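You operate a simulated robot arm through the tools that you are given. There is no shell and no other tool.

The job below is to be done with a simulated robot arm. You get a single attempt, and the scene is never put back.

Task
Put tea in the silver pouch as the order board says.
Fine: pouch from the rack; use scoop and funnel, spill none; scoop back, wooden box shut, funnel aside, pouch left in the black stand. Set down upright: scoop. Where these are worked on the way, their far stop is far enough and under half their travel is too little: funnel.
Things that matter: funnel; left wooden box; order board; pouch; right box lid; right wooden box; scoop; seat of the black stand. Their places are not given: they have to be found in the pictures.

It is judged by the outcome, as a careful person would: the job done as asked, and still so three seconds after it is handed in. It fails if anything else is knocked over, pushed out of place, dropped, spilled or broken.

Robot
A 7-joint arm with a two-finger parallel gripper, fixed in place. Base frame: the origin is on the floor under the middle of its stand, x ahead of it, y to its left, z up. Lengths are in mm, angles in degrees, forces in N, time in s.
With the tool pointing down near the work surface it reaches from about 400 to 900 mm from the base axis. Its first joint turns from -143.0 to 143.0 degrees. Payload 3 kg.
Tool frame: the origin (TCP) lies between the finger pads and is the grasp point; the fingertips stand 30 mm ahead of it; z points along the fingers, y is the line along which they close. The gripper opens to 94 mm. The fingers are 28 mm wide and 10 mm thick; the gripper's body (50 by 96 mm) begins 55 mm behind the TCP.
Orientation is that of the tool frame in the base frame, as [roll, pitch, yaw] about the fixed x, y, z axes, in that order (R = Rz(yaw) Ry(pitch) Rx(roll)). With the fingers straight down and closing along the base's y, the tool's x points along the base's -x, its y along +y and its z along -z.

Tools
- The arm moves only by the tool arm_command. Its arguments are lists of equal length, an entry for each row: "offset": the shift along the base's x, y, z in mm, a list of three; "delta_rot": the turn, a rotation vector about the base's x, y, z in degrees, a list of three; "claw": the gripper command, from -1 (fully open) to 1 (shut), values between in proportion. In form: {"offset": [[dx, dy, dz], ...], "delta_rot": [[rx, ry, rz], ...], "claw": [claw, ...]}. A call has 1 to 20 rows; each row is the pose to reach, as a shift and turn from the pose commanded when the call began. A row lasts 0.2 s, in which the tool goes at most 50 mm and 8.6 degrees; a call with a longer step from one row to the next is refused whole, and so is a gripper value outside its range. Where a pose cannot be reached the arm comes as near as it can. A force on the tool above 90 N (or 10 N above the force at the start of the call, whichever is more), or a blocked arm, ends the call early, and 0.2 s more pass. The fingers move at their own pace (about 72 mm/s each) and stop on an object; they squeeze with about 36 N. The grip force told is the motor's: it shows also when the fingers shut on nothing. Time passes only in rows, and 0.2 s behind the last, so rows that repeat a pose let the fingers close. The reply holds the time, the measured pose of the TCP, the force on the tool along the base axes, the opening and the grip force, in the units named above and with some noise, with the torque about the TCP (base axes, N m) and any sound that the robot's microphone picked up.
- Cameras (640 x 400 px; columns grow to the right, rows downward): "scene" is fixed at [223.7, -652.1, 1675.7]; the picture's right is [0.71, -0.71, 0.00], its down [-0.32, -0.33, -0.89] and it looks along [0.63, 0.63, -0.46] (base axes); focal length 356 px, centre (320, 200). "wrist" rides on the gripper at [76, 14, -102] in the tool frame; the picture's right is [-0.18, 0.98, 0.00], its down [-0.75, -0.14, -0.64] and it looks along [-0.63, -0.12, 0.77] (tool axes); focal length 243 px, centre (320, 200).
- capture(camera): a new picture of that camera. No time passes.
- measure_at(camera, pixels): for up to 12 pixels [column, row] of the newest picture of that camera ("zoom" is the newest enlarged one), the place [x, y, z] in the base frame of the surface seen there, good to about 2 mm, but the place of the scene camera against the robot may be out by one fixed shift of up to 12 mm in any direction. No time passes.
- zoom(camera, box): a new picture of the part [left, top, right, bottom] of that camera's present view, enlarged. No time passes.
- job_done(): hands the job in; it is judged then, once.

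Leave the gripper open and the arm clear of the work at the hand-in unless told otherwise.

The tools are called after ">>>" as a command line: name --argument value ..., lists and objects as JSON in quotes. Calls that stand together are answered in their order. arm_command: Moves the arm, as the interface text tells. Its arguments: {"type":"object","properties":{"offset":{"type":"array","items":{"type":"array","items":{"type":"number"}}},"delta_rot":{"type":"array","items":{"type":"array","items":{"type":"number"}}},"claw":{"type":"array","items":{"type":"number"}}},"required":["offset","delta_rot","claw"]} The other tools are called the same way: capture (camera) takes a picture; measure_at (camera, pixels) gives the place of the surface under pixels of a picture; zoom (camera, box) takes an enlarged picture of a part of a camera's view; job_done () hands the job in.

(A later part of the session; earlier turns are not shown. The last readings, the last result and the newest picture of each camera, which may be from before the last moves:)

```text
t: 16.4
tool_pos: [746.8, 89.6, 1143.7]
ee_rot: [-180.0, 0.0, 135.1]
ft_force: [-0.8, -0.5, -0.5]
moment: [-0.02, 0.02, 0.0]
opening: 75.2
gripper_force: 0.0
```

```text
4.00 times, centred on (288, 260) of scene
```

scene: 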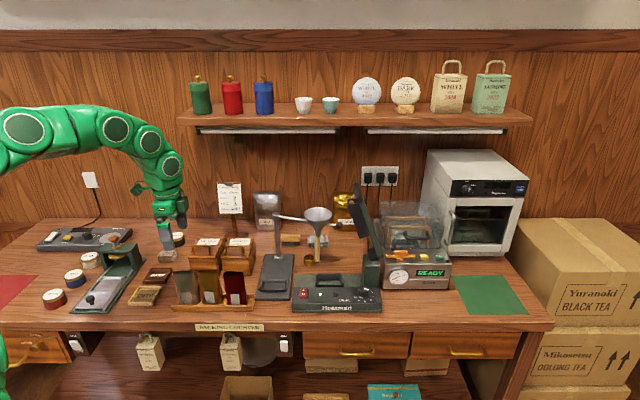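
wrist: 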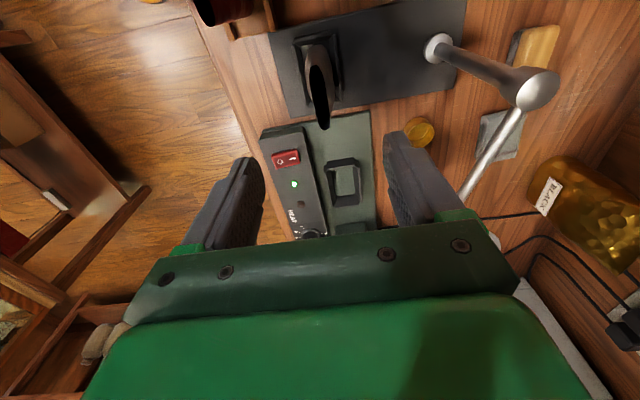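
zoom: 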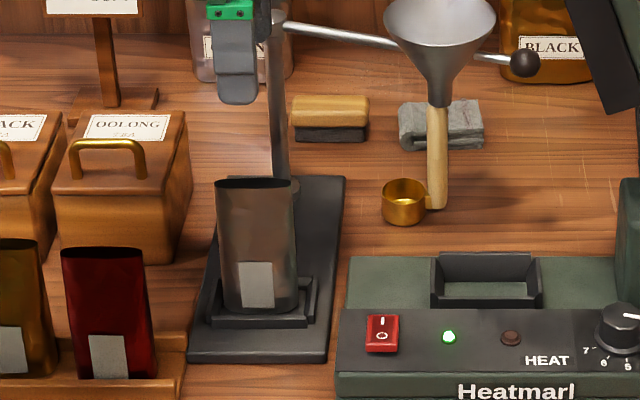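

The pouch stands in the seat. I check its mouth's level and centre from the wrist camera.

>>> zoom --camera "wrist" --box '[280, 30, 376, 140]'

>>> measure_at --camera "wrist" --pixels '[[314, 64], [322, 68], [329, 90], [331, 115], [328, 128], [320, 126], [314, 105], [310, 85]]'

```text
3.64 times, centred on (328, 85) of wrist
```

zoom: 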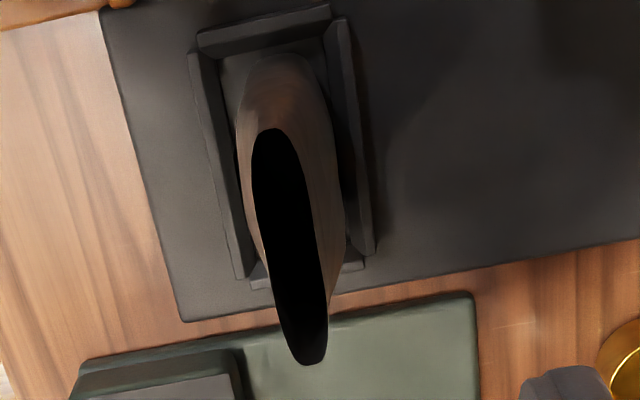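

```text
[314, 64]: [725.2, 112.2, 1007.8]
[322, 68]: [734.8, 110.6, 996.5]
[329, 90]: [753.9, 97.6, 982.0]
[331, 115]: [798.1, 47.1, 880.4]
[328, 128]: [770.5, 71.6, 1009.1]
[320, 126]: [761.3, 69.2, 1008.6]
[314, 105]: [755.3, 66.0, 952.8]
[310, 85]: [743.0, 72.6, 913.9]
```

Pouch is level (rim z≈1008) and centred in the seat. Now the funnel: I rise and move to above the knob at about (930,10,1250), turning another −17° so the fingers will close across the funnel's rod.

>>> arm_command --offset '[[0, 0, 40], [0, 0, 80], [20, -8, 105], [55, -24, 105], [92, -40, 105], [128, -56, 105], [160, -70, 105], [182, -80, 105], [182, -80, 105]]' --delta_rot '[[0, 0, 0], [0, 0, 0], [0, 0, -3], [0, 0, -6], [0, 0, -9], [0, 0, -12], [0, 0, -15], [0, 0, -17], [0, 0, -17]]' --claw '[-0.6, -0.6, -0.6, -0.6, -0.6, -0.6, -0.6, -0.6, -0.6]'

>>> capture --camera "wrist"

>>> capture --camera "scene"

```text
t: 18.4
tool_pos: [805.7, 6.0, 1159.9]
ee_rot: [179.9, 0.0, 120.2]
ft_force: [-0.3, 0.5, 0.4]
moment: [0.01, 0.02, 0.03]
opening: 74.9
gripper_force: 0.1
out of reach, approached as far as the arm can: row 2, 3, 4, 5, 6, 7, 8, 9
```

```text
taken
```

wrist: 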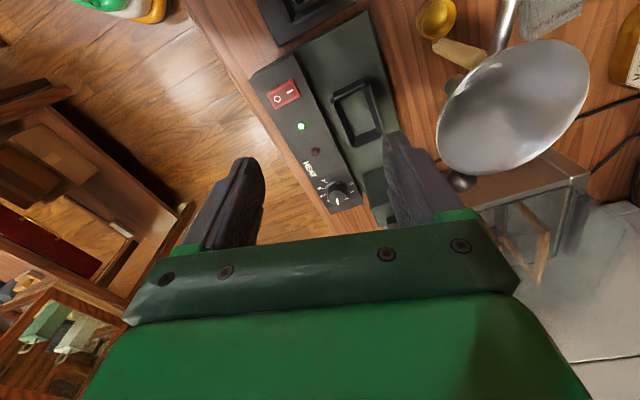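

```text
taken
```

scene: 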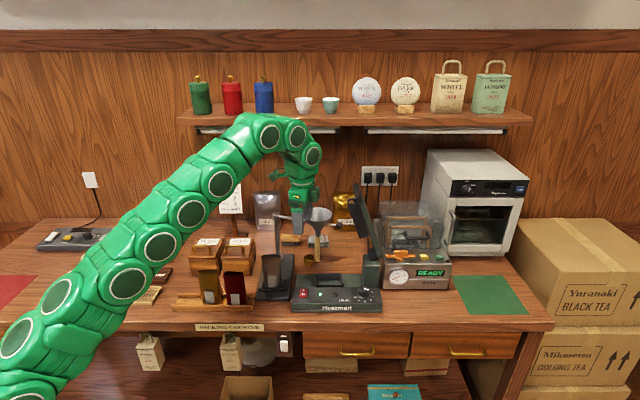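

The arm can't reach that far with the tool pointing straight down at this height, so I'll come at the knob with the tool horizontal, fingers above and below the ball (then the rod can turn freely in the grip). First I retreat to about (700,0,1150).

>>> arm_command --offset '[[-40, -2, -17], [-80, -4, -34], [-120, -6, -51], [-160, -8, -68], [-200, -9, -85], [-230, -10, -100]]' --delta_rot '[[0, 0, 0], [0, 0, 0], [0, 0, 0], [0, 0, 0], [0, 0, 0], [0, 0, 0]]' --claw '[-0.6, -0.6, -0.6, -0.6, -0.6, -0.6]'

>>> capture --camera "wrist"

```text
t: 19.8
tool_pos: [574.5, -6.4, 1058.7]
ee_rot: [-180.0, 0.1, 118.0]
ft_force: [0.4, -0.4, -0.3]
moment: [-0.01, -0.01, 0.0]
opening: 75.1
gripper_force: 0.1
```

```text
taken
```

wrist: 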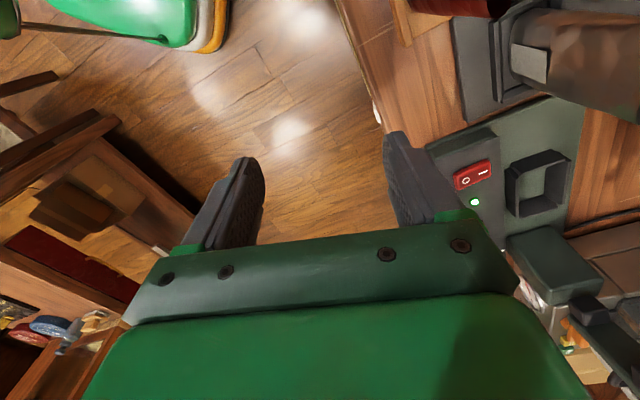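

The commanded pose follows the reached one, good. Now I go to (700,0,1125) and turn −13°, so the tool's x points at 105°.

>>> arm_command --offset '[[30, 2, 20], [65, 4, 40], [100, 5, 55], [125, 6, 66], [125, 6, 66]]' --delta_rot '[[0, 0, -4], [0, 0, -8], [0, 0, -13], [0, 0, -13], [0, 0, -13]]' --claw '[-0.6, -0.6, -0.6, -0.6, -0.6]'

```text
t: 21.0
tool_pos: [698.7, -0.2, 1125.0]
ee_rot: [179.9, 0.0, 104.9]
ft_force: [0.2, 0.1, -0.4]
moment: [0.0, 0.02, -0.02]
opening: 75.1
gripper_force: 0.0
```

Now tilt the tool 90° to horizontal, pointing along bearing 15°, in place.

>>> arm_command --offset '[[0, 0, 0], [0, 0, 0], [0, 0, 0], [0, 0, 0], [0, 0, 0], [0, 0, 0], [0, 0, 0], [0, 0, 0], [0, 0, 0], [0, 0, 0], [0, 0, 0], [0, 0, 0]]' --delta_rot '[[2.1, -7.9, 0], [4.2, -15.8, 0], [6.35, -23.7, 0], [8.5, -31.6, 0], [10.6, -39.5, 0], [12.7, -47.4, 0], [14.8, -55.3, 0], [16.9, -63.2, 0], [19.1, -71.1, 0], [21.2, -79.0, 0], [23.29, -86.93, 0], [23.29, -86.93, 0]]' --claw '[-0.6, -0.6, -0.6, -0.6, -0.6, -0.6, -0.6, -0.6, -0.6, -0.6, -0.6, -0.6]'

>>> capture --camera "wrist"

>>> capture --camera "scene"

```text
t: 23.6
tool_pos: [702.5, -6.6, 1122.9]
ee_rot: [92.4, 0.3, 103.5]
ft_force: [-0.7, 0.8, -0.9]
moment: [0.0, 0.05, 0.02]
opening: 75.1
gripper_force: 0.0
out of reach, approached as far as the arm can: row 11
```

```text
taken
```

wrist: 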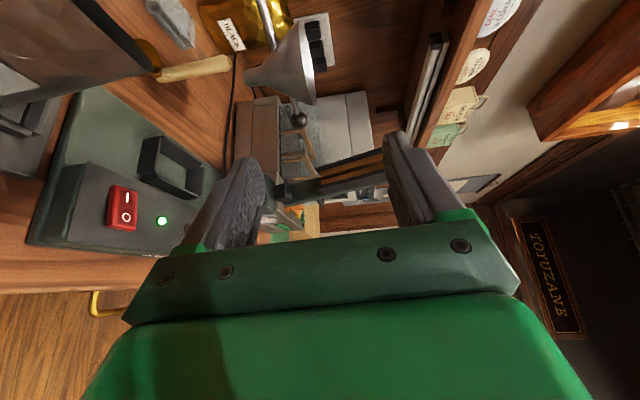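

```text
taken
```

scene: 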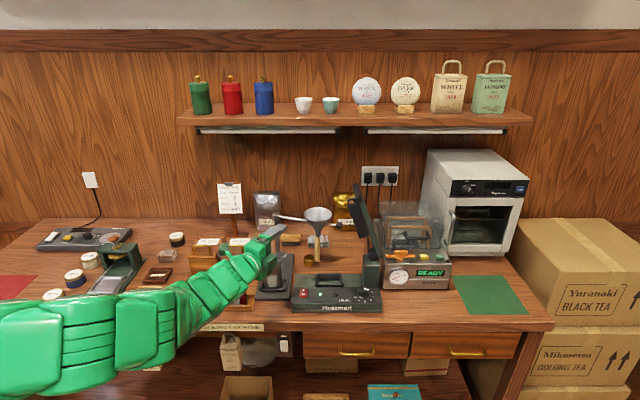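

Tool is horizontal now (roll 92). In the wrist view the knob is at (300,120), the funnel at (290,70), and the sealer's raised arm between the fingers at (330,180). Zoom and measure.

>>> zoom --camera "wrist" --box '[230, 20, 420, 220]'

>>> measure_at --camera "wrist" --pixels '[[300, 121], [294, 105], [297, 60], [312, 95], [250, 75], [228, 65], [162, 76], [275, 20], [330, 180], [370, 165], [290, 195], [360, 178]]'

```text
2.00 times, centred on (325, 120) of wrist
```

zoom: 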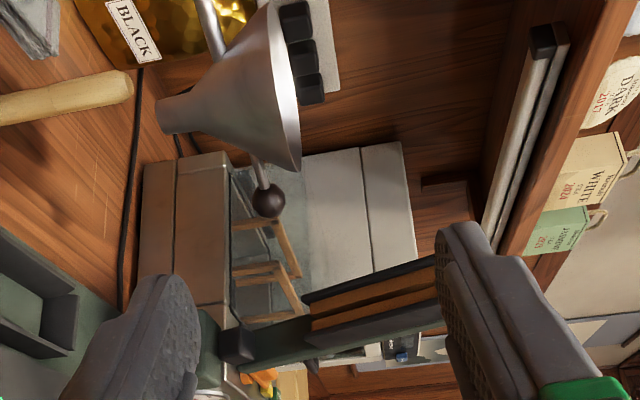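

```text
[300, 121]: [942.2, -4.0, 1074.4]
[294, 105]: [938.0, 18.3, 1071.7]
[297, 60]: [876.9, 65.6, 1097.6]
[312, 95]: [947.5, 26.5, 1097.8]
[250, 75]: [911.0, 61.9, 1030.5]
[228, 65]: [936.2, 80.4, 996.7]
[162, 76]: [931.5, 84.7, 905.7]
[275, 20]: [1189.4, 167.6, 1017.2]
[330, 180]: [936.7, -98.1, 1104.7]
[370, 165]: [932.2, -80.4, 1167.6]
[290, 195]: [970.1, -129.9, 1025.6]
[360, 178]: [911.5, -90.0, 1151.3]
```

Knob centre is about (954,−5.5,1072); the sealer's arm is well to the right (y ≤ −80). I move to a pre-grasp 100 mm short of the knob with the fingers at 47 mm opening.

>>> arm_command --offset '[[35, -6, -12], [72, -12, -25], [110, -18, -38], [150, -23, -51], [150, -23, -51]]' --delta_rot '[[0, 0, 0], [0, 0, 0], [0, 0, 0], [0, 0, 0], [0, 0, 0]]' --claw '[-0.3, 0, 0, 0, 0]'

>>> capture --camera "wrist"

>>> capture --camera "scene"

```text
t: 24.8
tool_pos: [848.9, -23.9, 1073.2]
ee_rot: [90.0, 0.0, 105.0]
ft_force: [0.1, -0.1, -0.5]
moment: [-0.01, -0.01, 0.0]
opening: 47.1
gripper_force: 0.1
```

```text
taken
```

wrist: 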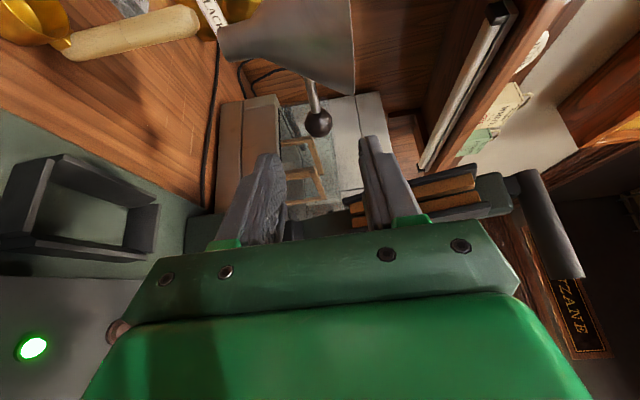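

```text
taken
```

scene: 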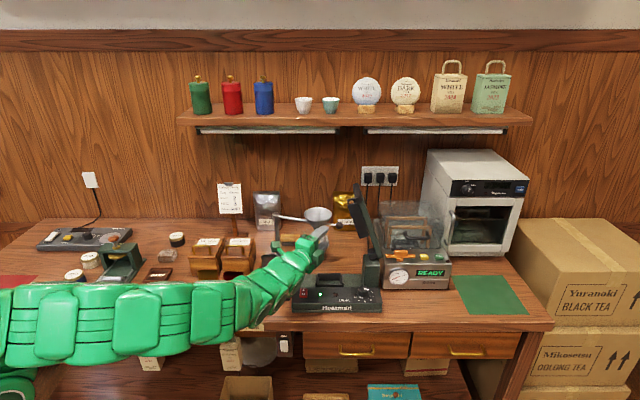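

Measure the knob again from here at (318,122) and check the funnel rim and sealer.

>>> measure_at --camera "wrist" --pixels '[[318, 122], [308, 122], [328, 122], [318, 111], [318, 133], [312, 95], [340, 85], [347, 50], [260, 170], [380, 160]]'

>>> zoom --camera "wrist" --box '[230, 70, 410, 250]'

```text
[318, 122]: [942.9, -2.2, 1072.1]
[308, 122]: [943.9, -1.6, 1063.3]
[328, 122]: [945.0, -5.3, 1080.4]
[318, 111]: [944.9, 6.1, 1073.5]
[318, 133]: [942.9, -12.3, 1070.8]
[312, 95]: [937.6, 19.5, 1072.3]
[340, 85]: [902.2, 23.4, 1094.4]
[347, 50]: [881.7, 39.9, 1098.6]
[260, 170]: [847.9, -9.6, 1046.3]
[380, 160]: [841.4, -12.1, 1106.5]
```

```text
2.22 times, centred on (320, 160) of wrist
```

zoom: 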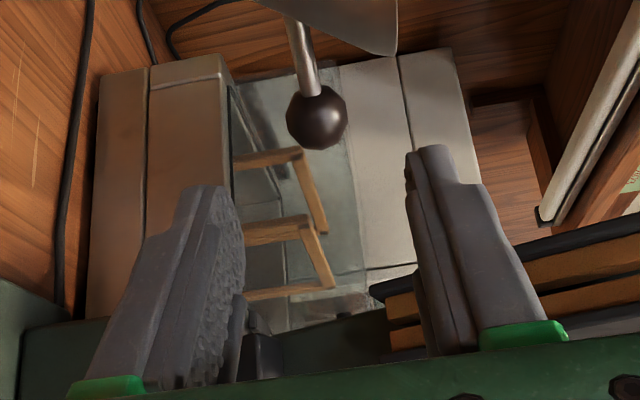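

Knob centre ≈ (955,−4,1072), radius 13. Advance 107 mm onto it and close the fingers above and below the ball.

>>> arm_command --offset '[[27, 5, 0], [54, 10, -0.5], [80, 15, -1], [106, 20, -1], [106, 20, -1], [106, 20, -1], [106, 20, -1], [106, 20, -1]]' --delta_rot '[[0, 0, 0], [0, 0, 0], [0, 0, 0], [0, 0, 0], [0, 0, 0], [0, 0, 0], [0, 0, 0], [0, 0, 0]]' --claw '[0, 0, 0, 0, 0, 0.5, 1, 1]'

>>> capture --camera "wrist"

>>> zoom --camera "scene" --box '[240, 170, 400, 310]'

```text
t: 26.6
tool_pos: [956.4, -3.4, 1071.2]
ee_rot: [90.3, -0.2, 105.0]
ft_force: [-1.5, -2.5, -27.7]
moment: [0.0, -0.12, 0.48]
opening: 23.4
gripper_force: 44.9
```

```text
taken
```

wrist: 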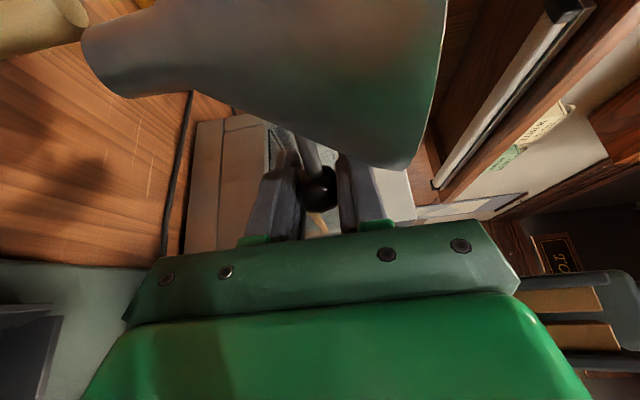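

```text
2.86 times, centred on (320, 240) of scene
```

zoom: 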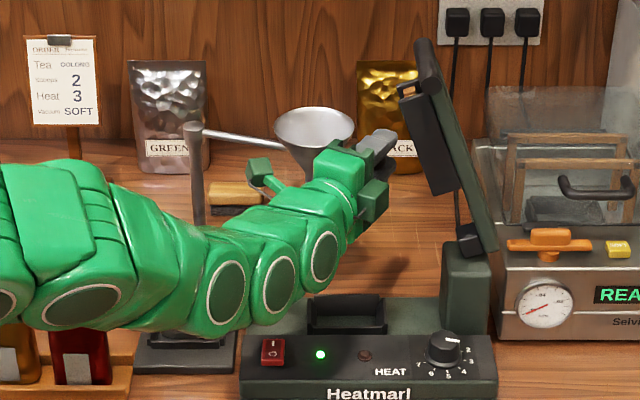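

Gripped the knob (23 mm). The −28 N in z says the tool is ~1 mm high, so I lower slightly. Now swing the knob along the arc around the post (848,193), first half, easing the tool's yaw with it.

>>> arm_command --offset '[[0, 0, -1], [-17.6, -8.6, -1.2], [-35.9, -15.6, -1.2], [-54.7, -21.0, -1.2], [-73.9, -24.7, -1.2], [-93.3, -26.8, -1.2], [-112.9, -27.1, -1.2], [-132.4, -25.8, -1.2]]' --delta_rot '[[0, 0, 0], [0, 0, -1.5], [0, 0, -3], [0, 0, -4.5], [0, 0, -6], [0, 0, -7.5], [0, 0, -9], [0, 0, -10.5]]' --claw '[1, 1, 1, 1, 1, 1, 1, 1]'

>>> capture --camera "wrist"

>>> zoom --camera "scene" --box '[200, 170, 400, 310]'

```text
t: 28.4
tool_pos: [823.7, -29.7, 1071.0]
ee_rot: [90.0, 0.0, 94.4]
ft_force: [6.4, 4.9, -41.3]
moment: [-0.12, 0.05, -1.2]
opening: 23.5
gripper_force: 45.0
```

```text
taken
```

wrist: 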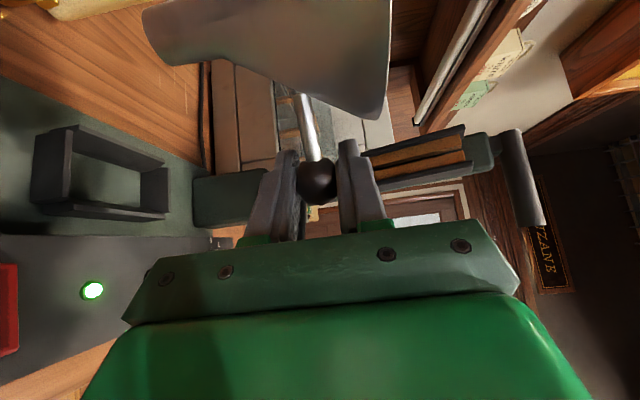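

```text
2.86 times, centred on (300, 240) of scene
```

zoom: 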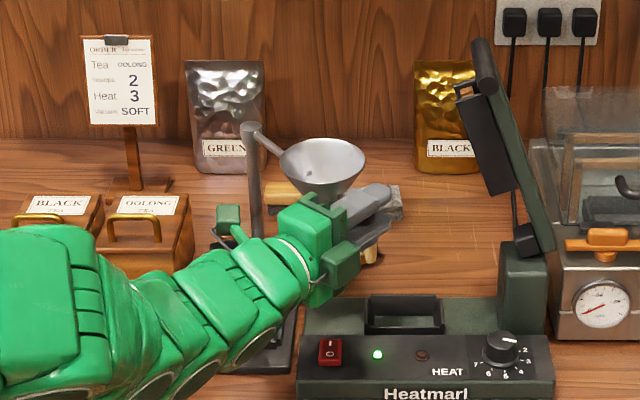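

The funnel swings nicely. The z force is −41 N, so I test a small height change (1.5 mm lower) to relieve it before going on.

>>> arm_command --offset '[[0, 0, -1.5], [0, 0, -1.5]]' --delta_rot '[[0, 0, 0], [0, 0, 0]]' --claw '[1, 1]'

```text
t: 29.0
tool_pos: [823.4, -30.3, 1070.9]
ee_rot: [90.0, 0.1, 94.5]
ft_force: [1.7, 2.4, -24.9]
moment: [-0.11, -0.09, -0.2]
opening: 23.6
gripper_force: 45.7
```

Lowering helped (−41 → −25 N). I lower another 2 mm as I continue the arc to about −121°.

>>> arm_command --offset '[[0, 0, -2], [-19.3, 3.1, -2.2], [-38.3, 7.8, -2.2], [-56.8, 14.2, -2.2], [-74.6, 22.2, -2.2], [-91.7, 31.6, -2.2]]' --delta_rot '[[0, 0, 0], [0, 0, -1.5], [0, 0, -3], [0, 0, -4.5], [0, 0, -6], [0, 0, -7.5]]' --claw '[1, 1, 1, 1, 1, 1]'

>>> capture --camera "wrist"

>>> zoom --camera "scene" --box '[160, 170, 360, 310]'

```text
t: 30.4
tool_pos: [740.1, -3.5, 1071.1]
ee_rot: [89.7, 0.1, 87.7]
ft_force: [6.0, -2.4, 36.5]
moment: [0.17, -0.15, -1.27]
opening: 24.0
gripper_force: 44.4
out of reach, approached as far as the arm can: row 6
```

```text
taken
```

wrist: 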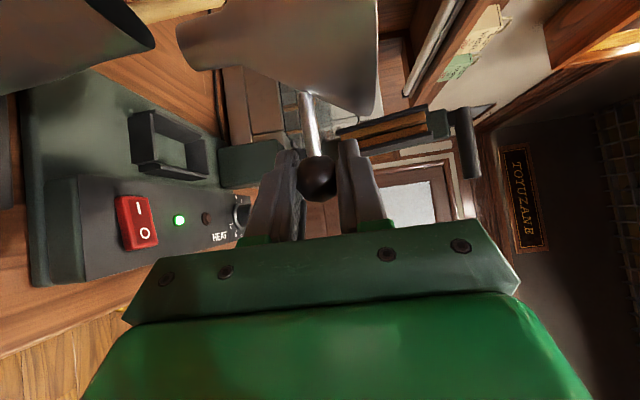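

```text
2.86 times, centred on (260, 240) of scene
```

zoom: 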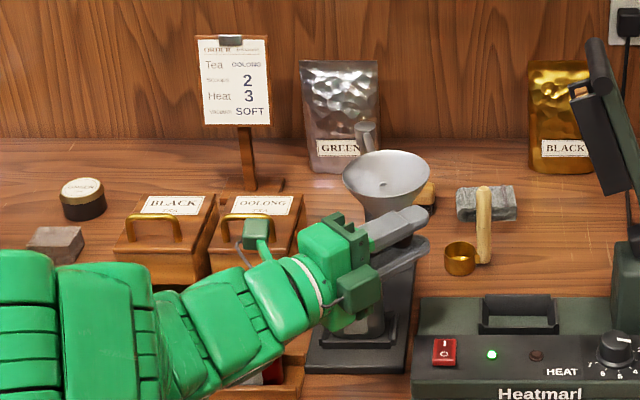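

The horizontal tool pose reaches its limit here (knob near (738,−2)). I keep hold of the ball and pitch the tool down 32° about it (hand rising), which should free the reach for the last 15° of swing.

>>> arm_command --offset '[[0, 0, 0.5], [0, 0, 0.5], [0, 0, 0.5], [0, 0, 0.5]]' --delta_rot '[[0, 8, 0], [0, 16, 0], [0, 24, 0], [0, 32, 0]]' --claw '[1, 1, 1, 1]'

>>> capture --camera "wrist"

```text
t: 31.4
tool_pos: [740.6, -2.2, 1074.5]
ee_rot: [121.7, 1.8, 87.8]
ft_force: [10.7, 15.7, 68.9]
moment: [-0.24, -0.92, -0.33]
opening: 23.3
gripper_force: 45.5
```

```text
taken
```

wrist: 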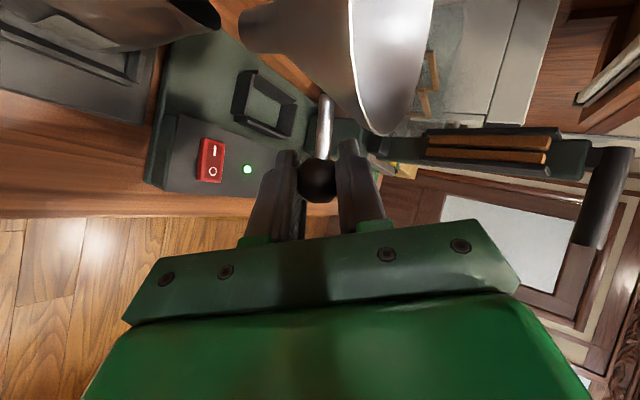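

Pitched 32°. The z force is now +69 N, so the tool presses down on the ball; I raise it 2 mm and check.

>>> arm_command --offset '[[0, 0, 1], [0, 0, 2]]' --delta_rot '[[0, 0, 0], [0, 0, 0]]' --claw '[1, 1]'

```text
t: 32.0
tool_pos: [739.9, -1.4, 1073.4]
ee_rot: [121.8, 1.6, 87.5]
ft_force: [22.0, 34.6, 71.2]
moment: [-0.21, -0.84, -0.4]
opening: 23.6
gripper_force: 45.4
```

The force persists, so I simply let go of the ball (open to 47 mm) and look again.

>>> arm_command --offset '[[0, 0, 0], [0, 0, 0], [0, 0, 0]]' --delta_rot '[[0, 0, 0], [0, 0, 0], [0, 0, 0]]' --claw '[0.2, 0, 0]'

>>> capture --camera "wrist"

>>> zoom --camera "wrist" --box '[230, 60, 410, 250]'

>>> zoom --camera "scene" --box '[160, 170, 360, 310]'

```text
t: 32.8
tool_pos: [739.2, -2.9, 1071.2]
ee_rot: [122.0, 1.6, 87.5]
ft_force: [1.0, 0.0, -0.3]
moment: [-0.02, -0.03, 0.0]
opening: 46.9
gripper_force: 0.0
```

```text
taken
```

wrist: 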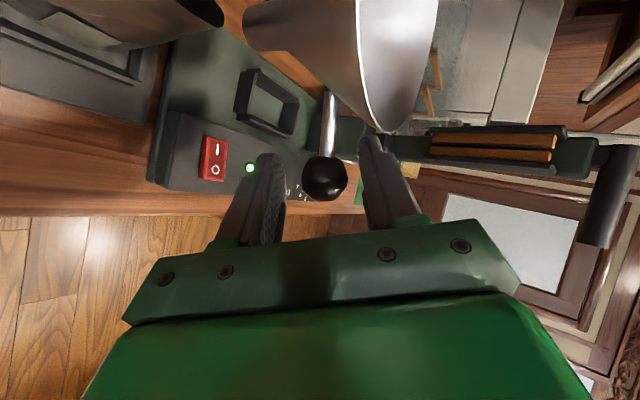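

```text
2.11 times, centred on (320, 155) of wrist
```

zoom: 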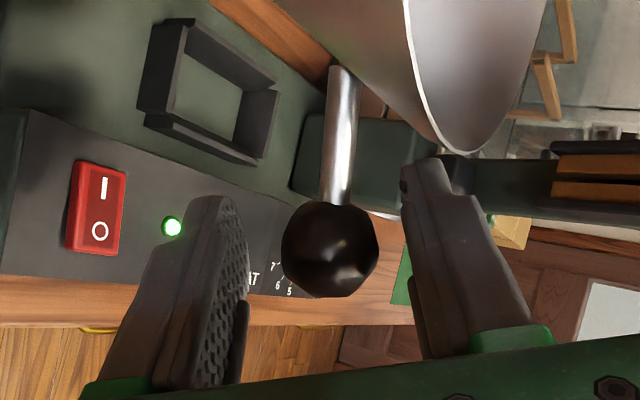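

```text
2.86 times, centred on (260, 240) of scene
```

zoom: 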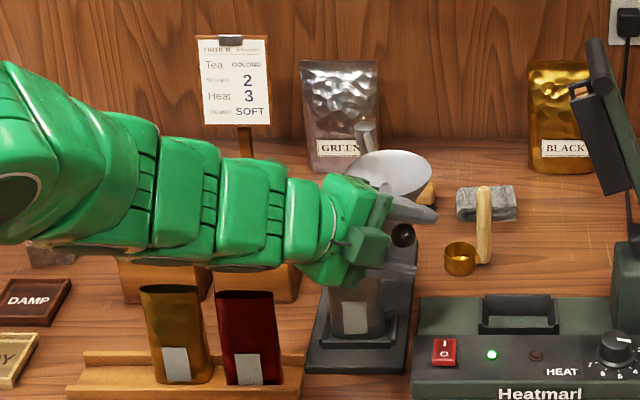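

Released without force. Measure the ball and funnel positions in the wrist view before backing out.

>>> measure_at --camera "wrist" --pixels '[[325, 180], [312, 178], [338, 178], [325, 195], [330, 120], [330, 105], [360, 70], [395, 128], [432, 50], [250, 25]]'

>>> arm_command --offset '[[-17, 1, 10], [-34, 2, 21], [-51, 2, 32], [-75, 3, 50]]' --delta_rot '[[0, 0, 0], [0, 0, 0], [0, 0, 0], [0, 0, 0]]' --claw '[0, 0, 0, 0]'

>>> capture --camera "wrist"

>>> zoom --camera "scene" --box '[160, 170, 360, 310]'

```text
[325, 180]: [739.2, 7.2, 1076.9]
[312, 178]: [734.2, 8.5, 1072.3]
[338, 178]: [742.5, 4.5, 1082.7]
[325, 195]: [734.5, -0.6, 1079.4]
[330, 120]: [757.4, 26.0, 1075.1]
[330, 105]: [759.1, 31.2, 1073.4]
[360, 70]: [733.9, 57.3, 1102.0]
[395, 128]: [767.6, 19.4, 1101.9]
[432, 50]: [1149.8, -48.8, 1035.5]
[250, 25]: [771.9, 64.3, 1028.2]
```

```text
t: 33.8
tool_pos: [663.9, 0.3, 1121.7]
ee_rot: [121.9, 1.5, 87.4]
ft_force: [0.7, 0.3, -1.0]
moment: [0.02, -0.04, -0.01]
opening: 46.7
gripper_force: 0.0
```

```text
taken
```

wrist: 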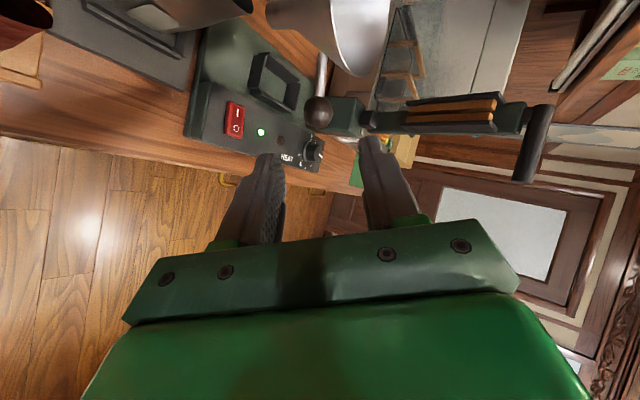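

```text
2.86 times, centred on (260, 240) of scene
```

zoom: 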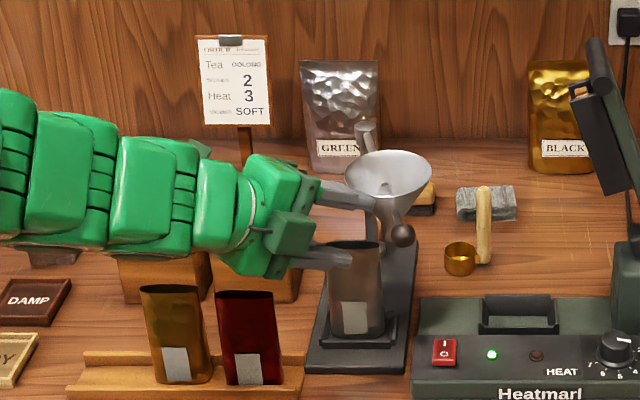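

The ball is at about (742,−3,1070): the arm stands at −118°, 16° short of the seat direction. I'll finish by pushing the ball with closed fingers from its far side, tool pointing down. First rotate to tool-down at a safe height.

>>> arm_command --offset '[[0, -3, 10], [0, -6, 20], [5, -9, 30], [10, -12, 40], [18, -15, 46], [26, -18, 48], [36, -20, 48], [36, -20, 48]]' --delta_rot '[[0.4, 8.3, -0.2], [0.7, 16.6, -0.4], [1.1, 24.9, -0.6], [1.5, 33.2, -0.8], [1.9, 41.5, -1.0], [2.2, 49.8, -1.3], [2.6, 58, -1.5], [2.6, 58, -1.5]]' --claw '[0.5, 1, 1, 1, 1, 1, 1, 1]'

>>> capture --camera "wrist"

```text
t: 35.6
tool_pos: [702.0, -20.7, 1171.3]
ee_rot: [-179.9, 1.6, 87.5]
ft_force: [0.7, -0.2, -0.3]
moment: [-0.01, 0.0, -0.01]
opening: 0.0
gripper_force: 32.9
```

```text
taken
```

wrist: 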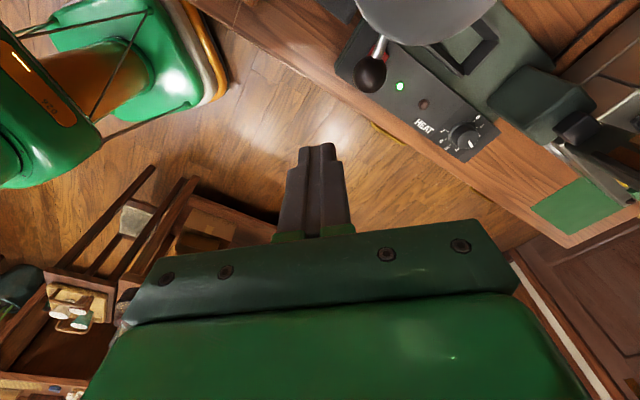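

Knob appears at (370,75). Measure it from here.

>>> measure_at --camera "wrist" --pixels '[[370, 74], [358, 74], [383, 74], [370, 60], [370, 90], [378, 48]]'

```text
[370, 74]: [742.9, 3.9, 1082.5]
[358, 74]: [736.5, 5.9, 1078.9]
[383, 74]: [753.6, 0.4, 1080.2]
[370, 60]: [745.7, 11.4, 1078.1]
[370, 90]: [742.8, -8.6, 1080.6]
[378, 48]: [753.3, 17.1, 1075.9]
```

Ball centre ≈ (744.5,−1). Move the closed fingers to its far side at (772,−16), turn −33°, and lower the tips to z≈1052.

>>> arm_command --offset '[[18, 1, 0], [36, 2, 0], [54, 3, 0], [71, 4, 0], [71, 4, -30], [71, 4, -60], [71, 4, -88], [71, 4, -88]]' --delta_rot '[[0, 0, -8.3], [0, 0, -16.6], [0, 0, -24.9], [0, 0, -33], [0, 0, -33], [0, 0, -33], [0, 0, -33], [0, 0, -33]]' --claw '[1, 1, 1, 1, 1, 1, 1, 1]'

>>> capture --camera "wrist"

>>> zoom --camera "scene" --box '[220, 170, 380, 310]'

```text
t: 37.4
tool_pos: [771.2, -17.8, 1080.3]
ee_rot: [-179.9, 1.6, 54.5]
ft_force: [-0.1, 0.3, 0.5]
moment: [-0.02, 0.0, 0.01]
opening: 0.0
gripper_force: 32.7
```

```text
taken
```

wrist: 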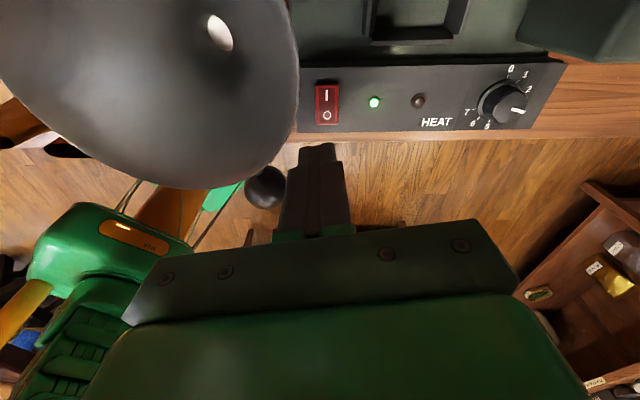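

```text
2.86 times, centred on (300, 240) of scene
```

zoom: 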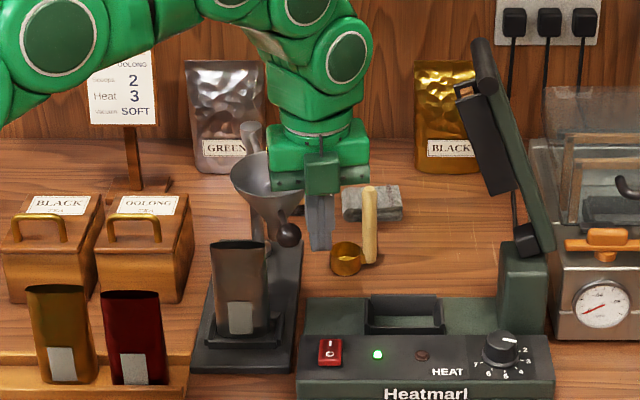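

The fingers stand just to the right of the ball. Push the ball slowly along its arc, first to about −130°.

>>> arm_command --offset '[[-4, 2, 0], [-7, 3.5, 0], [-14, 6.8, 0], [-21, 10, 0], [-28, 13.5, 0], [-35, 17, 0], [-41.5, 21, 0], [-48, 25.5, 0], [-48, 25.5, 0]]' --delta_rot '[[0, 0, 0], [0, 0, 0], [0, 0, 0], [0, 0, 0], [0, 0, 0], [0, 0, 0], [0, 0, 0], [0, 0, 0], [0, 0, 0]]' --claw '[1, 1, 1, 1, 1, 1, 1, 1, 1]'

>>> zoom --camera "scene" --box '[220, 170, 380, 310]'

```text
t: 39.4
tool_pos: [724.5, 10.5, 1083.6]
ee_rot: [-179.9, 1.5, 54.5]
ft_force: [-0.2, -0.2, 0.5]
moment: [0.0, 0.01, 0.0]
opening: 0.0
gripper_force: 33.0
```

```text
2.86 times, centred on (300, 240) of scene
```

zoom: 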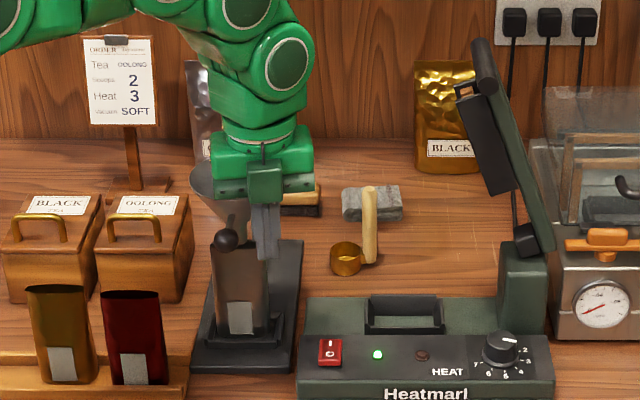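

The ball seems to have moved ahead of the fingers. Measure ball, funnel rim and spout in the scene zoom.

>>> measure_at --camera "zoom" --pixels '[[227, 239], [215, 239], [240, 239], [193, 180], [232, 205], [245, 270], [217, 245], [264, 245], [240, 195]]'

>>> capture --camera "wrist"

```text
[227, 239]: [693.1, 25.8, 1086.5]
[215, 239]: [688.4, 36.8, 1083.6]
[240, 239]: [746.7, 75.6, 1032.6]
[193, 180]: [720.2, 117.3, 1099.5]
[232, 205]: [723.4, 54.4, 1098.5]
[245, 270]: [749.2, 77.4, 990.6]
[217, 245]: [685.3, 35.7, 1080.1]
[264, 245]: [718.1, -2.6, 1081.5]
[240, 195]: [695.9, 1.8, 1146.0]
```

```text
taken
```

wrist: 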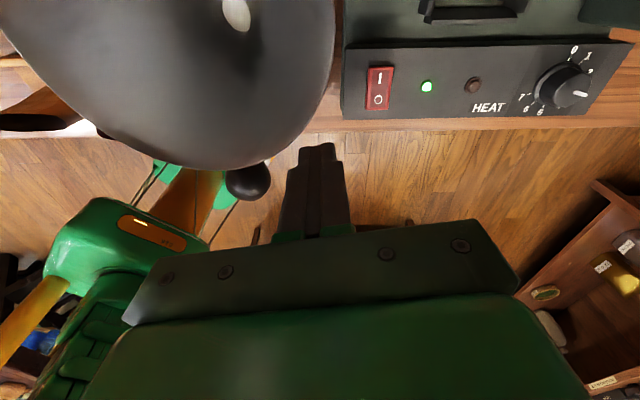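

The ball has coasted to about −134°, i.e. about at the stop. I follow up gently to feel whether it's against its stop.

>>> arm_command --offset '[[-4, 2.2, 0], [-8, 4.4, 0], [-11, 6, 0], [-13, 7, 0]]' --delta_rot '[[0, 0, 0], [0, 0, 0], [0, 0, 0], [0, 0, 0]]' --claw '[1, 1, 1, 1]'

>>> arm_command --offset '[[-1, 0.8, 0], [-2, 1.6, 0]]' --delta_rot '[[0, 0, 0], [0, 0, 0]]' --claw '[1, 1]'

>>> zoom --camera "scene" --box '[220, 170, 380, 310]'

```text
t: 40.4
tool_pos: [709.5, 16.4, 1082.6]
ee_rot: [-179.9, 1.5, 54.5]
ft_force: [0.1, 0.7, 0.3]
moment: [-0.02, 0.01, -0.02]
opening: 0.2
gripper_force: 33.4
```

```text
t: 41.0
tool_pos: [709.7, 17.8, 1083.0]
ee_rot: [-179.9, 1.5, 54.4]
ft_force: [-0.8, -1.0, 0.0]
moment: [0.03, -0.02, 0.01]
opening: 0.0
gripper_force: 32.5
```

```text
2.86 times, centred on (300, 240) of scene
```

zoom: 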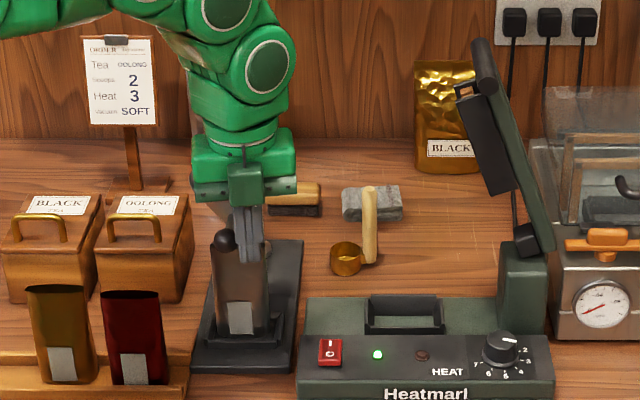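

Still no resistance. Push on in small steps.

>>> arm_command --offset '[[-1, 1, 0], [-2, 2, 0], [-3, 3, 0]]' --delta_rot '[[0, 0, 0], [0, 0, 0], [0, 0, 0]]' --claw '[1, 1, 1]'

>>> measure_at --camera "zoom" --pixels '[[225, 239]]'

>>> zoom --camera "scene" --box '[250, 210, 320, 270]'

```text
t: 41.8
tool_pos: [708.1, 18.4, 1083.5]
ee_rot: [179.8, 1.5, 54.5]
ft_force: [31.3, -23.3, 2.7]
moment: [-0.17, -0.3, -0.31]
opening: 0.3
gripper_force: 32.9
```

```text
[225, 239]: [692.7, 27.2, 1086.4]
```

```text
6.67 times, centred on (285, 240) of scene
```

zoom: 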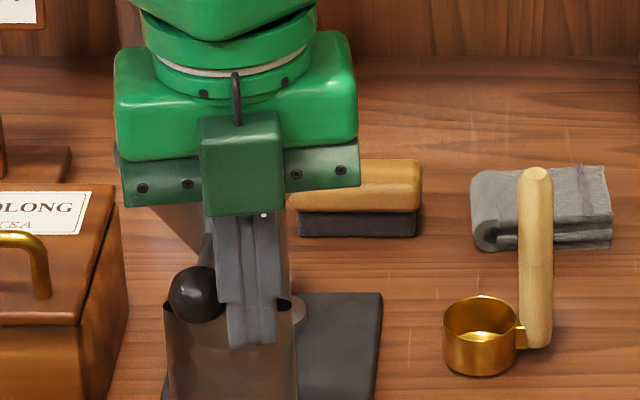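

A firm 39 N resistance: the funnel is at its far stop. Back the fingers off and rise, then look at funnel alignment over the pouch.

>>> arm_command --offset '[[3, -2.5, 0], [12, -9, 0], [18, -14, 0], [18, -14, 30], [18, -14, 65], [18, -14, 100], [0, -10, 120]]' --delta_rot '[[0, 0, 0], [0, 0, 0], [0, 0, 0], [0, 0, 0], [0, 0, 0], [0, 0, 0], [0, 0, 0]]' --claw '[1, 1, 1, 1, 1, 1, 1]'

>>> capture --camera "wrist"

>>> zoom --camera "scene" --box '[240, 200, 340, 310]'

```text
t: 43.4
tool_pos: [704.8, 11.0, 1202.5]
ee_rot: [-180.0, 1.5, 54.5]
ft_force: [-0.4, -0.1, 0.0]
moment: [0.01, 0.01, -0.02]
opening: 0.0
gripper_force: 33.0
```

```text
taken
```

wrist: 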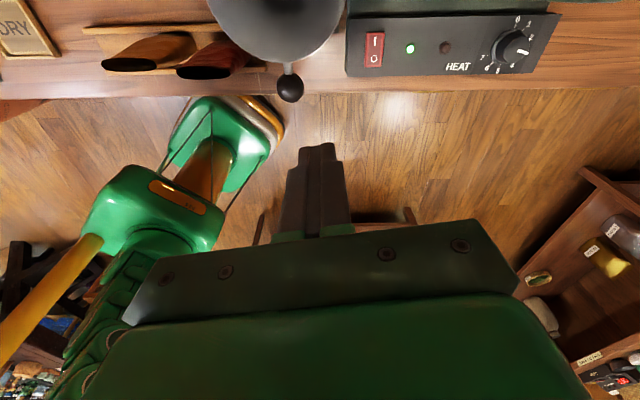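

```text
3.64 times, centred on (290, 255) of scene
```

zoom: 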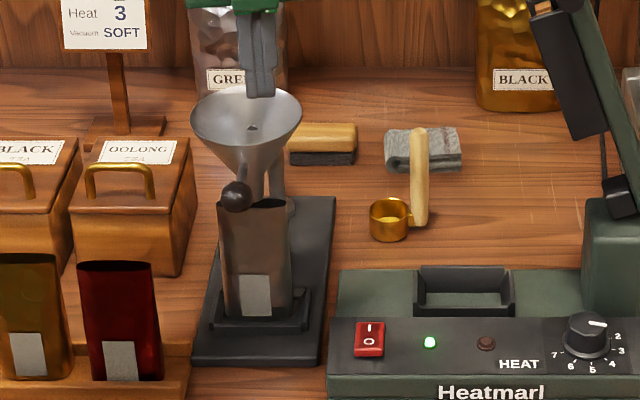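

Measure funnel rim points, spout and ball in this zoom.

>>> measure_at --camera "zoom" --pixels '[[194, 120], [300, 122], [247, 150], [247, 95], [252, 128], [235, 195], [262, 195], [275, 180], [225, 208], [285, 206]]'

>>> zoom --camera "scene" --box '[260, 215, 310, 260]'

```text
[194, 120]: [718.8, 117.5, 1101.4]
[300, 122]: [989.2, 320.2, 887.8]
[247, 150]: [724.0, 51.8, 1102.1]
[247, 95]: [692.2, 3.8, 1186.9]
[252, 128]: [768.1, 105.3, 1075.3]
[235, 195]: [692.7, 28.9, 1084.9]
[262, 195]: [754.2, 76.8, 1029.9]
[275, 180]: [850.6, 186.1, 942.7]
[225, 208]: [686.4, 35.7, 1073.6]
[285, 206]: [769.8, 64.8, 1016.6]
```

```text
8.89 times, centred on (285, 238) of scene
```

zoom: 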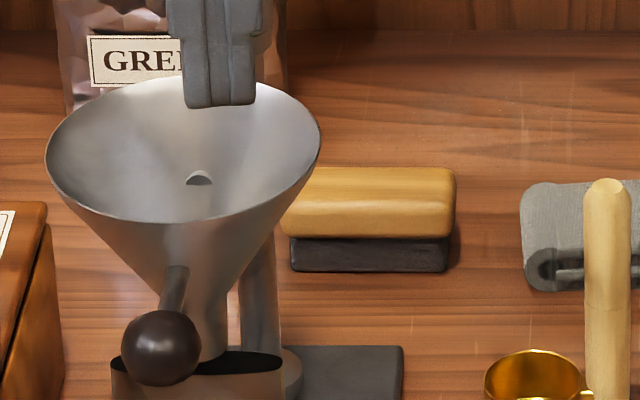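

Spout sits over the pouch mouth. Get the rim circle more precisely.

>>> measure_at --camera "zoom" --pixels '[[50, 150], [317, 150], [190, 219], [100, 95], [290, 100], [110, 205], [262, 205], [212, 340], [160, 348]]'

```text
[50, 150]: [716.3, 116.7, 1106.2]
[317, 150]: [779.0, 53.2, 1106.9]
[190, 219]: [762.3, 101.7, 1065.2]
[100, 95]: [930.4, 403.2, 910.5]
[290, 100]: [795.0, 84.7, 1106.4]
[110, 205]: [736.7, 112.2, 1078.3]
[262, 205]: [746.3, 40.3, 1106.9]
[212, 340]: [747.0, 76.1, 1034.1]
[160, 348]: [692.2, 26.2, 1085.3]
```

The funnel's rim is centred at true ≈ (745,89), radius 44, z 1100. Next the OOLONG box lid. Measure the order board (230,195) since it stands close behind the box, and level the tool.

>>> measure_at --camera "scene" --pixels '[[219, 212], [242, 212], [230, 184], [230, 195], [233, 222], [232, 233], [222, 236], [244, 236]]'

>>> arm_command --offset '[[0, 0, 0]]' --delta_rot '[[1.2, -0.87, 0]]' --claw '[1]'

```text
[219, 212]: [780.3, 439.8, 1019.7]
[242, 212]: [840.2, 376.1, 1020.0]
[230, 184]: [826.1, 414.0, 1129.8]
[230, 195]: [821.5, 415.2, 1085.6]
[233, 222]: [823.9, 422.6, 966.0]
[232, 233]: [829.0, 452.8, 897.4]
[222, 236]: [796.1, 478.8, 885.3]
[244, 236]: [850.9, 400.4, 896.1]
```

```text
t: 43.8
tool_pos: [705.1, 10.3, 1202.9]
ee_rot: [-179.8, 0.1, 54.5]
ft_force: [-0.1, 0.2, -0.2]
moment: [0.01, 0.02, 0.0]
opening: 0.0
gripper_force: 32.9
```

The order board stands at u≈873 with its lower edge z≈1014, about 110 mm behind the lid's rear edge, so there is room. Move to above the lid handle at (701,232,1150), turning +80.5° so the fingers close across the handle bar.

>>> arm_command --offset '[[0, 22, 0], [-1, 44, 0], [-1, 66, 0], [-2, 88, 0], [-2, 110, 0], [-2, 132, -10], [-3, 155, -20], [-3, 177, -30], [-4, 200, -40], [-4, 221.5, -50], [-4, 221.5, -50]]' --delta_rot '[[0, 0, 8.05], [0, 0, 16.1], [0, 0, 24.15], [0, 0, 32.2], [0, 0, 40.25], [0, 0, 48.3], [0, 0, 56.35], [0, 0, 64.4], [0, 0, 72.45], [0, 0, 80.5], [0, 0, 80.5]]' --claw '[1, 1, 1, 1, 1, 0.5, 0, 0, 0, 0, 0]'

>>> capture --camera "wrist"

>>> zoom --camera "wrist" --box '[240, 0, 400, 160]'

```text
t: 46.2
tool_pos: [701.7, 232.8, 1151.3]
ee_rot: [180.0, -0.1, 135.2]
ft_force: [0.6, -0.3, 0.3]
moment: [0.02, 0.01, 0.02]
opening: 47.3
gripper_force: 0.3
```

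```text
taken
```

wrist: 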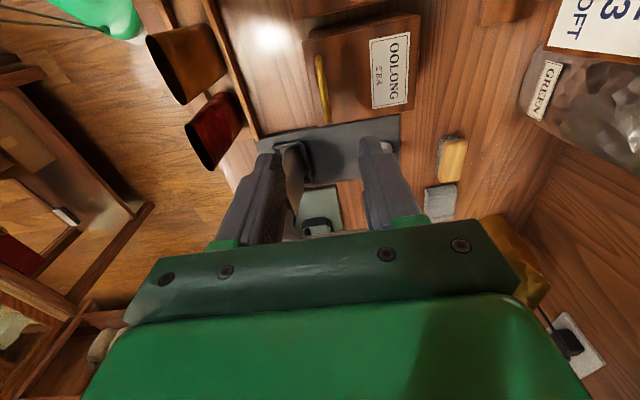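

```text
2.50 times, centred on (320, 80) of wrist
```

zoom: 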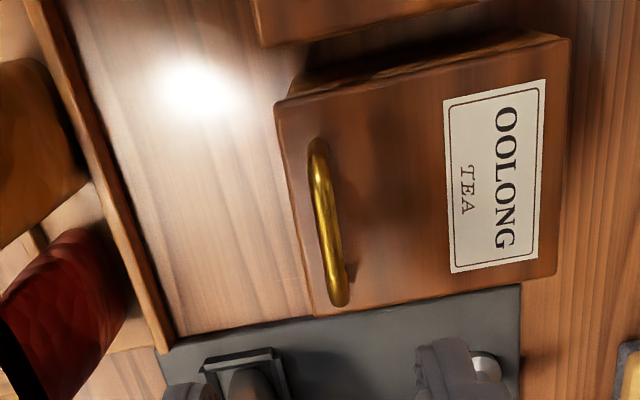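

Measure the handle bar and the lid's corners from here.

>>> measure_at --camera "zoom" --pixels '[[319, 165], [324, 190], [329, 225], [334, 260], [338, 290], [282, 106], [318, 310], [566, 45], [553, 270], [400, 180], [340, 75], [350, 330]]'

```text
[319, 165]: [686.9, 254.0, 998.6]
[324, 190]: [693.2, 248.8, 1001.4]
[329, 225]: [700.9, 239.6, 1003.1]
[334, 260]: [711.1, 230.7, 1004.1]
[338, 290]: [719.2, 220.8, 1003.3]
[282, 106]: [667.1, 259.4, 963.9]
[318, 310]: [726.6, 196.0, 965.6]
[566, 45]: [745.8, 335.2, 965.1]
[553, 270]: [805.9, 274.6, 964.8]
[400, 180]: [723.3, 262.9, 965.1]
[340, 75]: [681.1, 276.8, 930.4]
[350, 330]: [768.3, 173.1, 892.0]
```

The bar is centred at (703.2, 237.9), centre z≈999.5; the lid spans u 653–764, so it should hinge at its rear edge. I lower the fingers around the bar to TCP z 1012 and close.

>>> arm_command --offset '[[1, 3, -35], [2, 5.5, -70], [2, 5.5, -105], [2, 5.5, -130], [2, 5.5, -139], [2, 5.5, -139], [2, 5.5, -139], [2, 5.5, -139], [2, 5.5, -139]]' --delta_rot '[[0, 0, 0], [0, 0, 0], [0, 0, 0], [0, 0, 0], [0, 0, 0], [0, 0, 0], [0, 0, 0], [0, 0, 0], [0, 0, 0]]' --claw '[0, 0, 0, 0, 0, 0.4, 1, 1, 1]'

>>> capture --camera "wrist"

>>> zoom --camera "scene" --box '[180, 190, 300, 290]'

```text
t: 48.2
tool_pos: [704.2, 237.0, 1013.6]
ee_rot: [-179.8, 0.0, 135.0]
ft_force: [-30.6, -19.7, 11.4]
moment: [-0.02, 0.85, 0.25]
opening: 8.5
gripper_force: 42.4
```

```text
taken
```

wrist: 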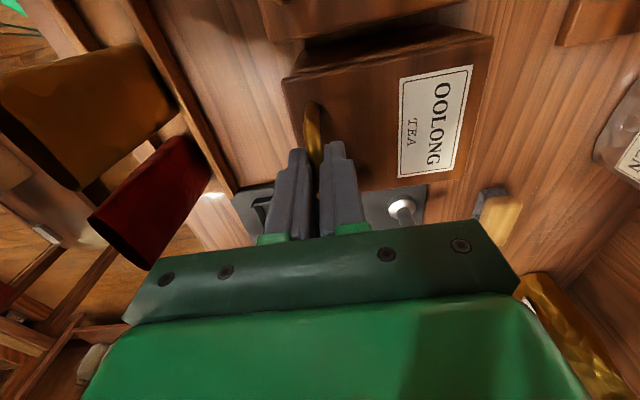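

```text
4.00 times, centred on (240, 240) of scene
```

zoom: 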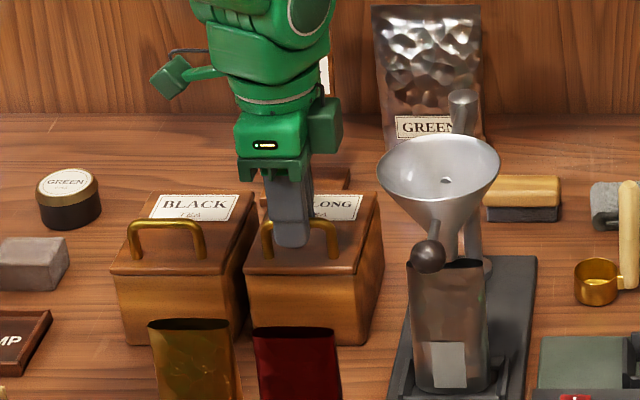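

Gripped the bar (8.5 mm). The sideways force says I'm ~1.5 mm too far back, so shift by (−1,−1) and start lifting 10° along the hinge arc.

>>> arm_command --offset '[[-1.1, -1.1, 0], [1.5, 1.5, 7.5], [4.8, 4.8, 16.1]]' --delta_rot '[[0, 0, 0], [0.9, -0.9, 0], [1.77, -1.77, 0]]' --claw '[1, 1, 1]'

>>> zoom --camera "scene" --box '[180, 190, 300, 290]'

>>> capture --camera "wrist"

```text
t: 49.0
tool_pos: [708.6, 243.3, 1030.3]
ee_rot: [177.6, 0.2, 135.0]
ft_force: [-28.0, -22.0, 18.9]
moment: [-0.56, 0.25, -0.28]
opening: 8.1
gripper_force: 42.6
```

```text
4.00 times, centred on (240, 240) of scene
```

zoom: 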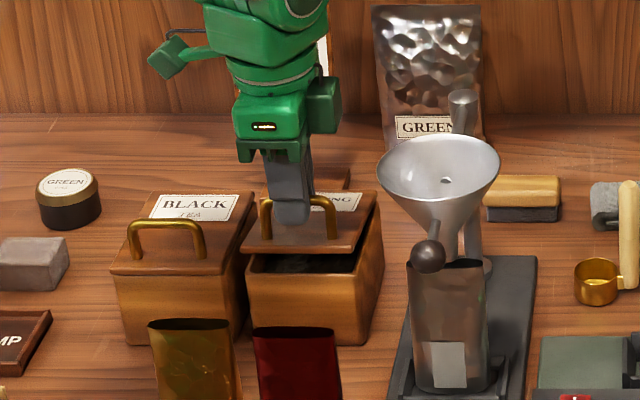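

```text
taken
```

wrist: 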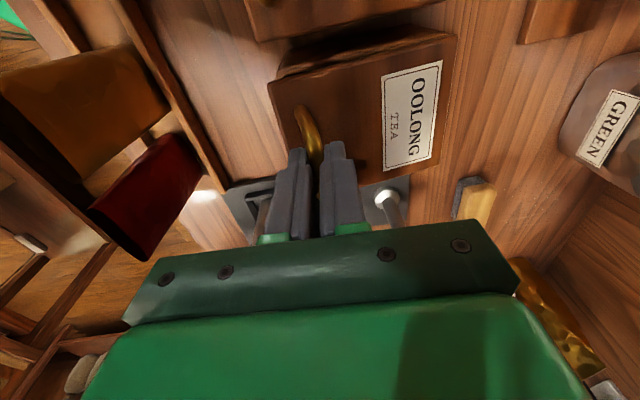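

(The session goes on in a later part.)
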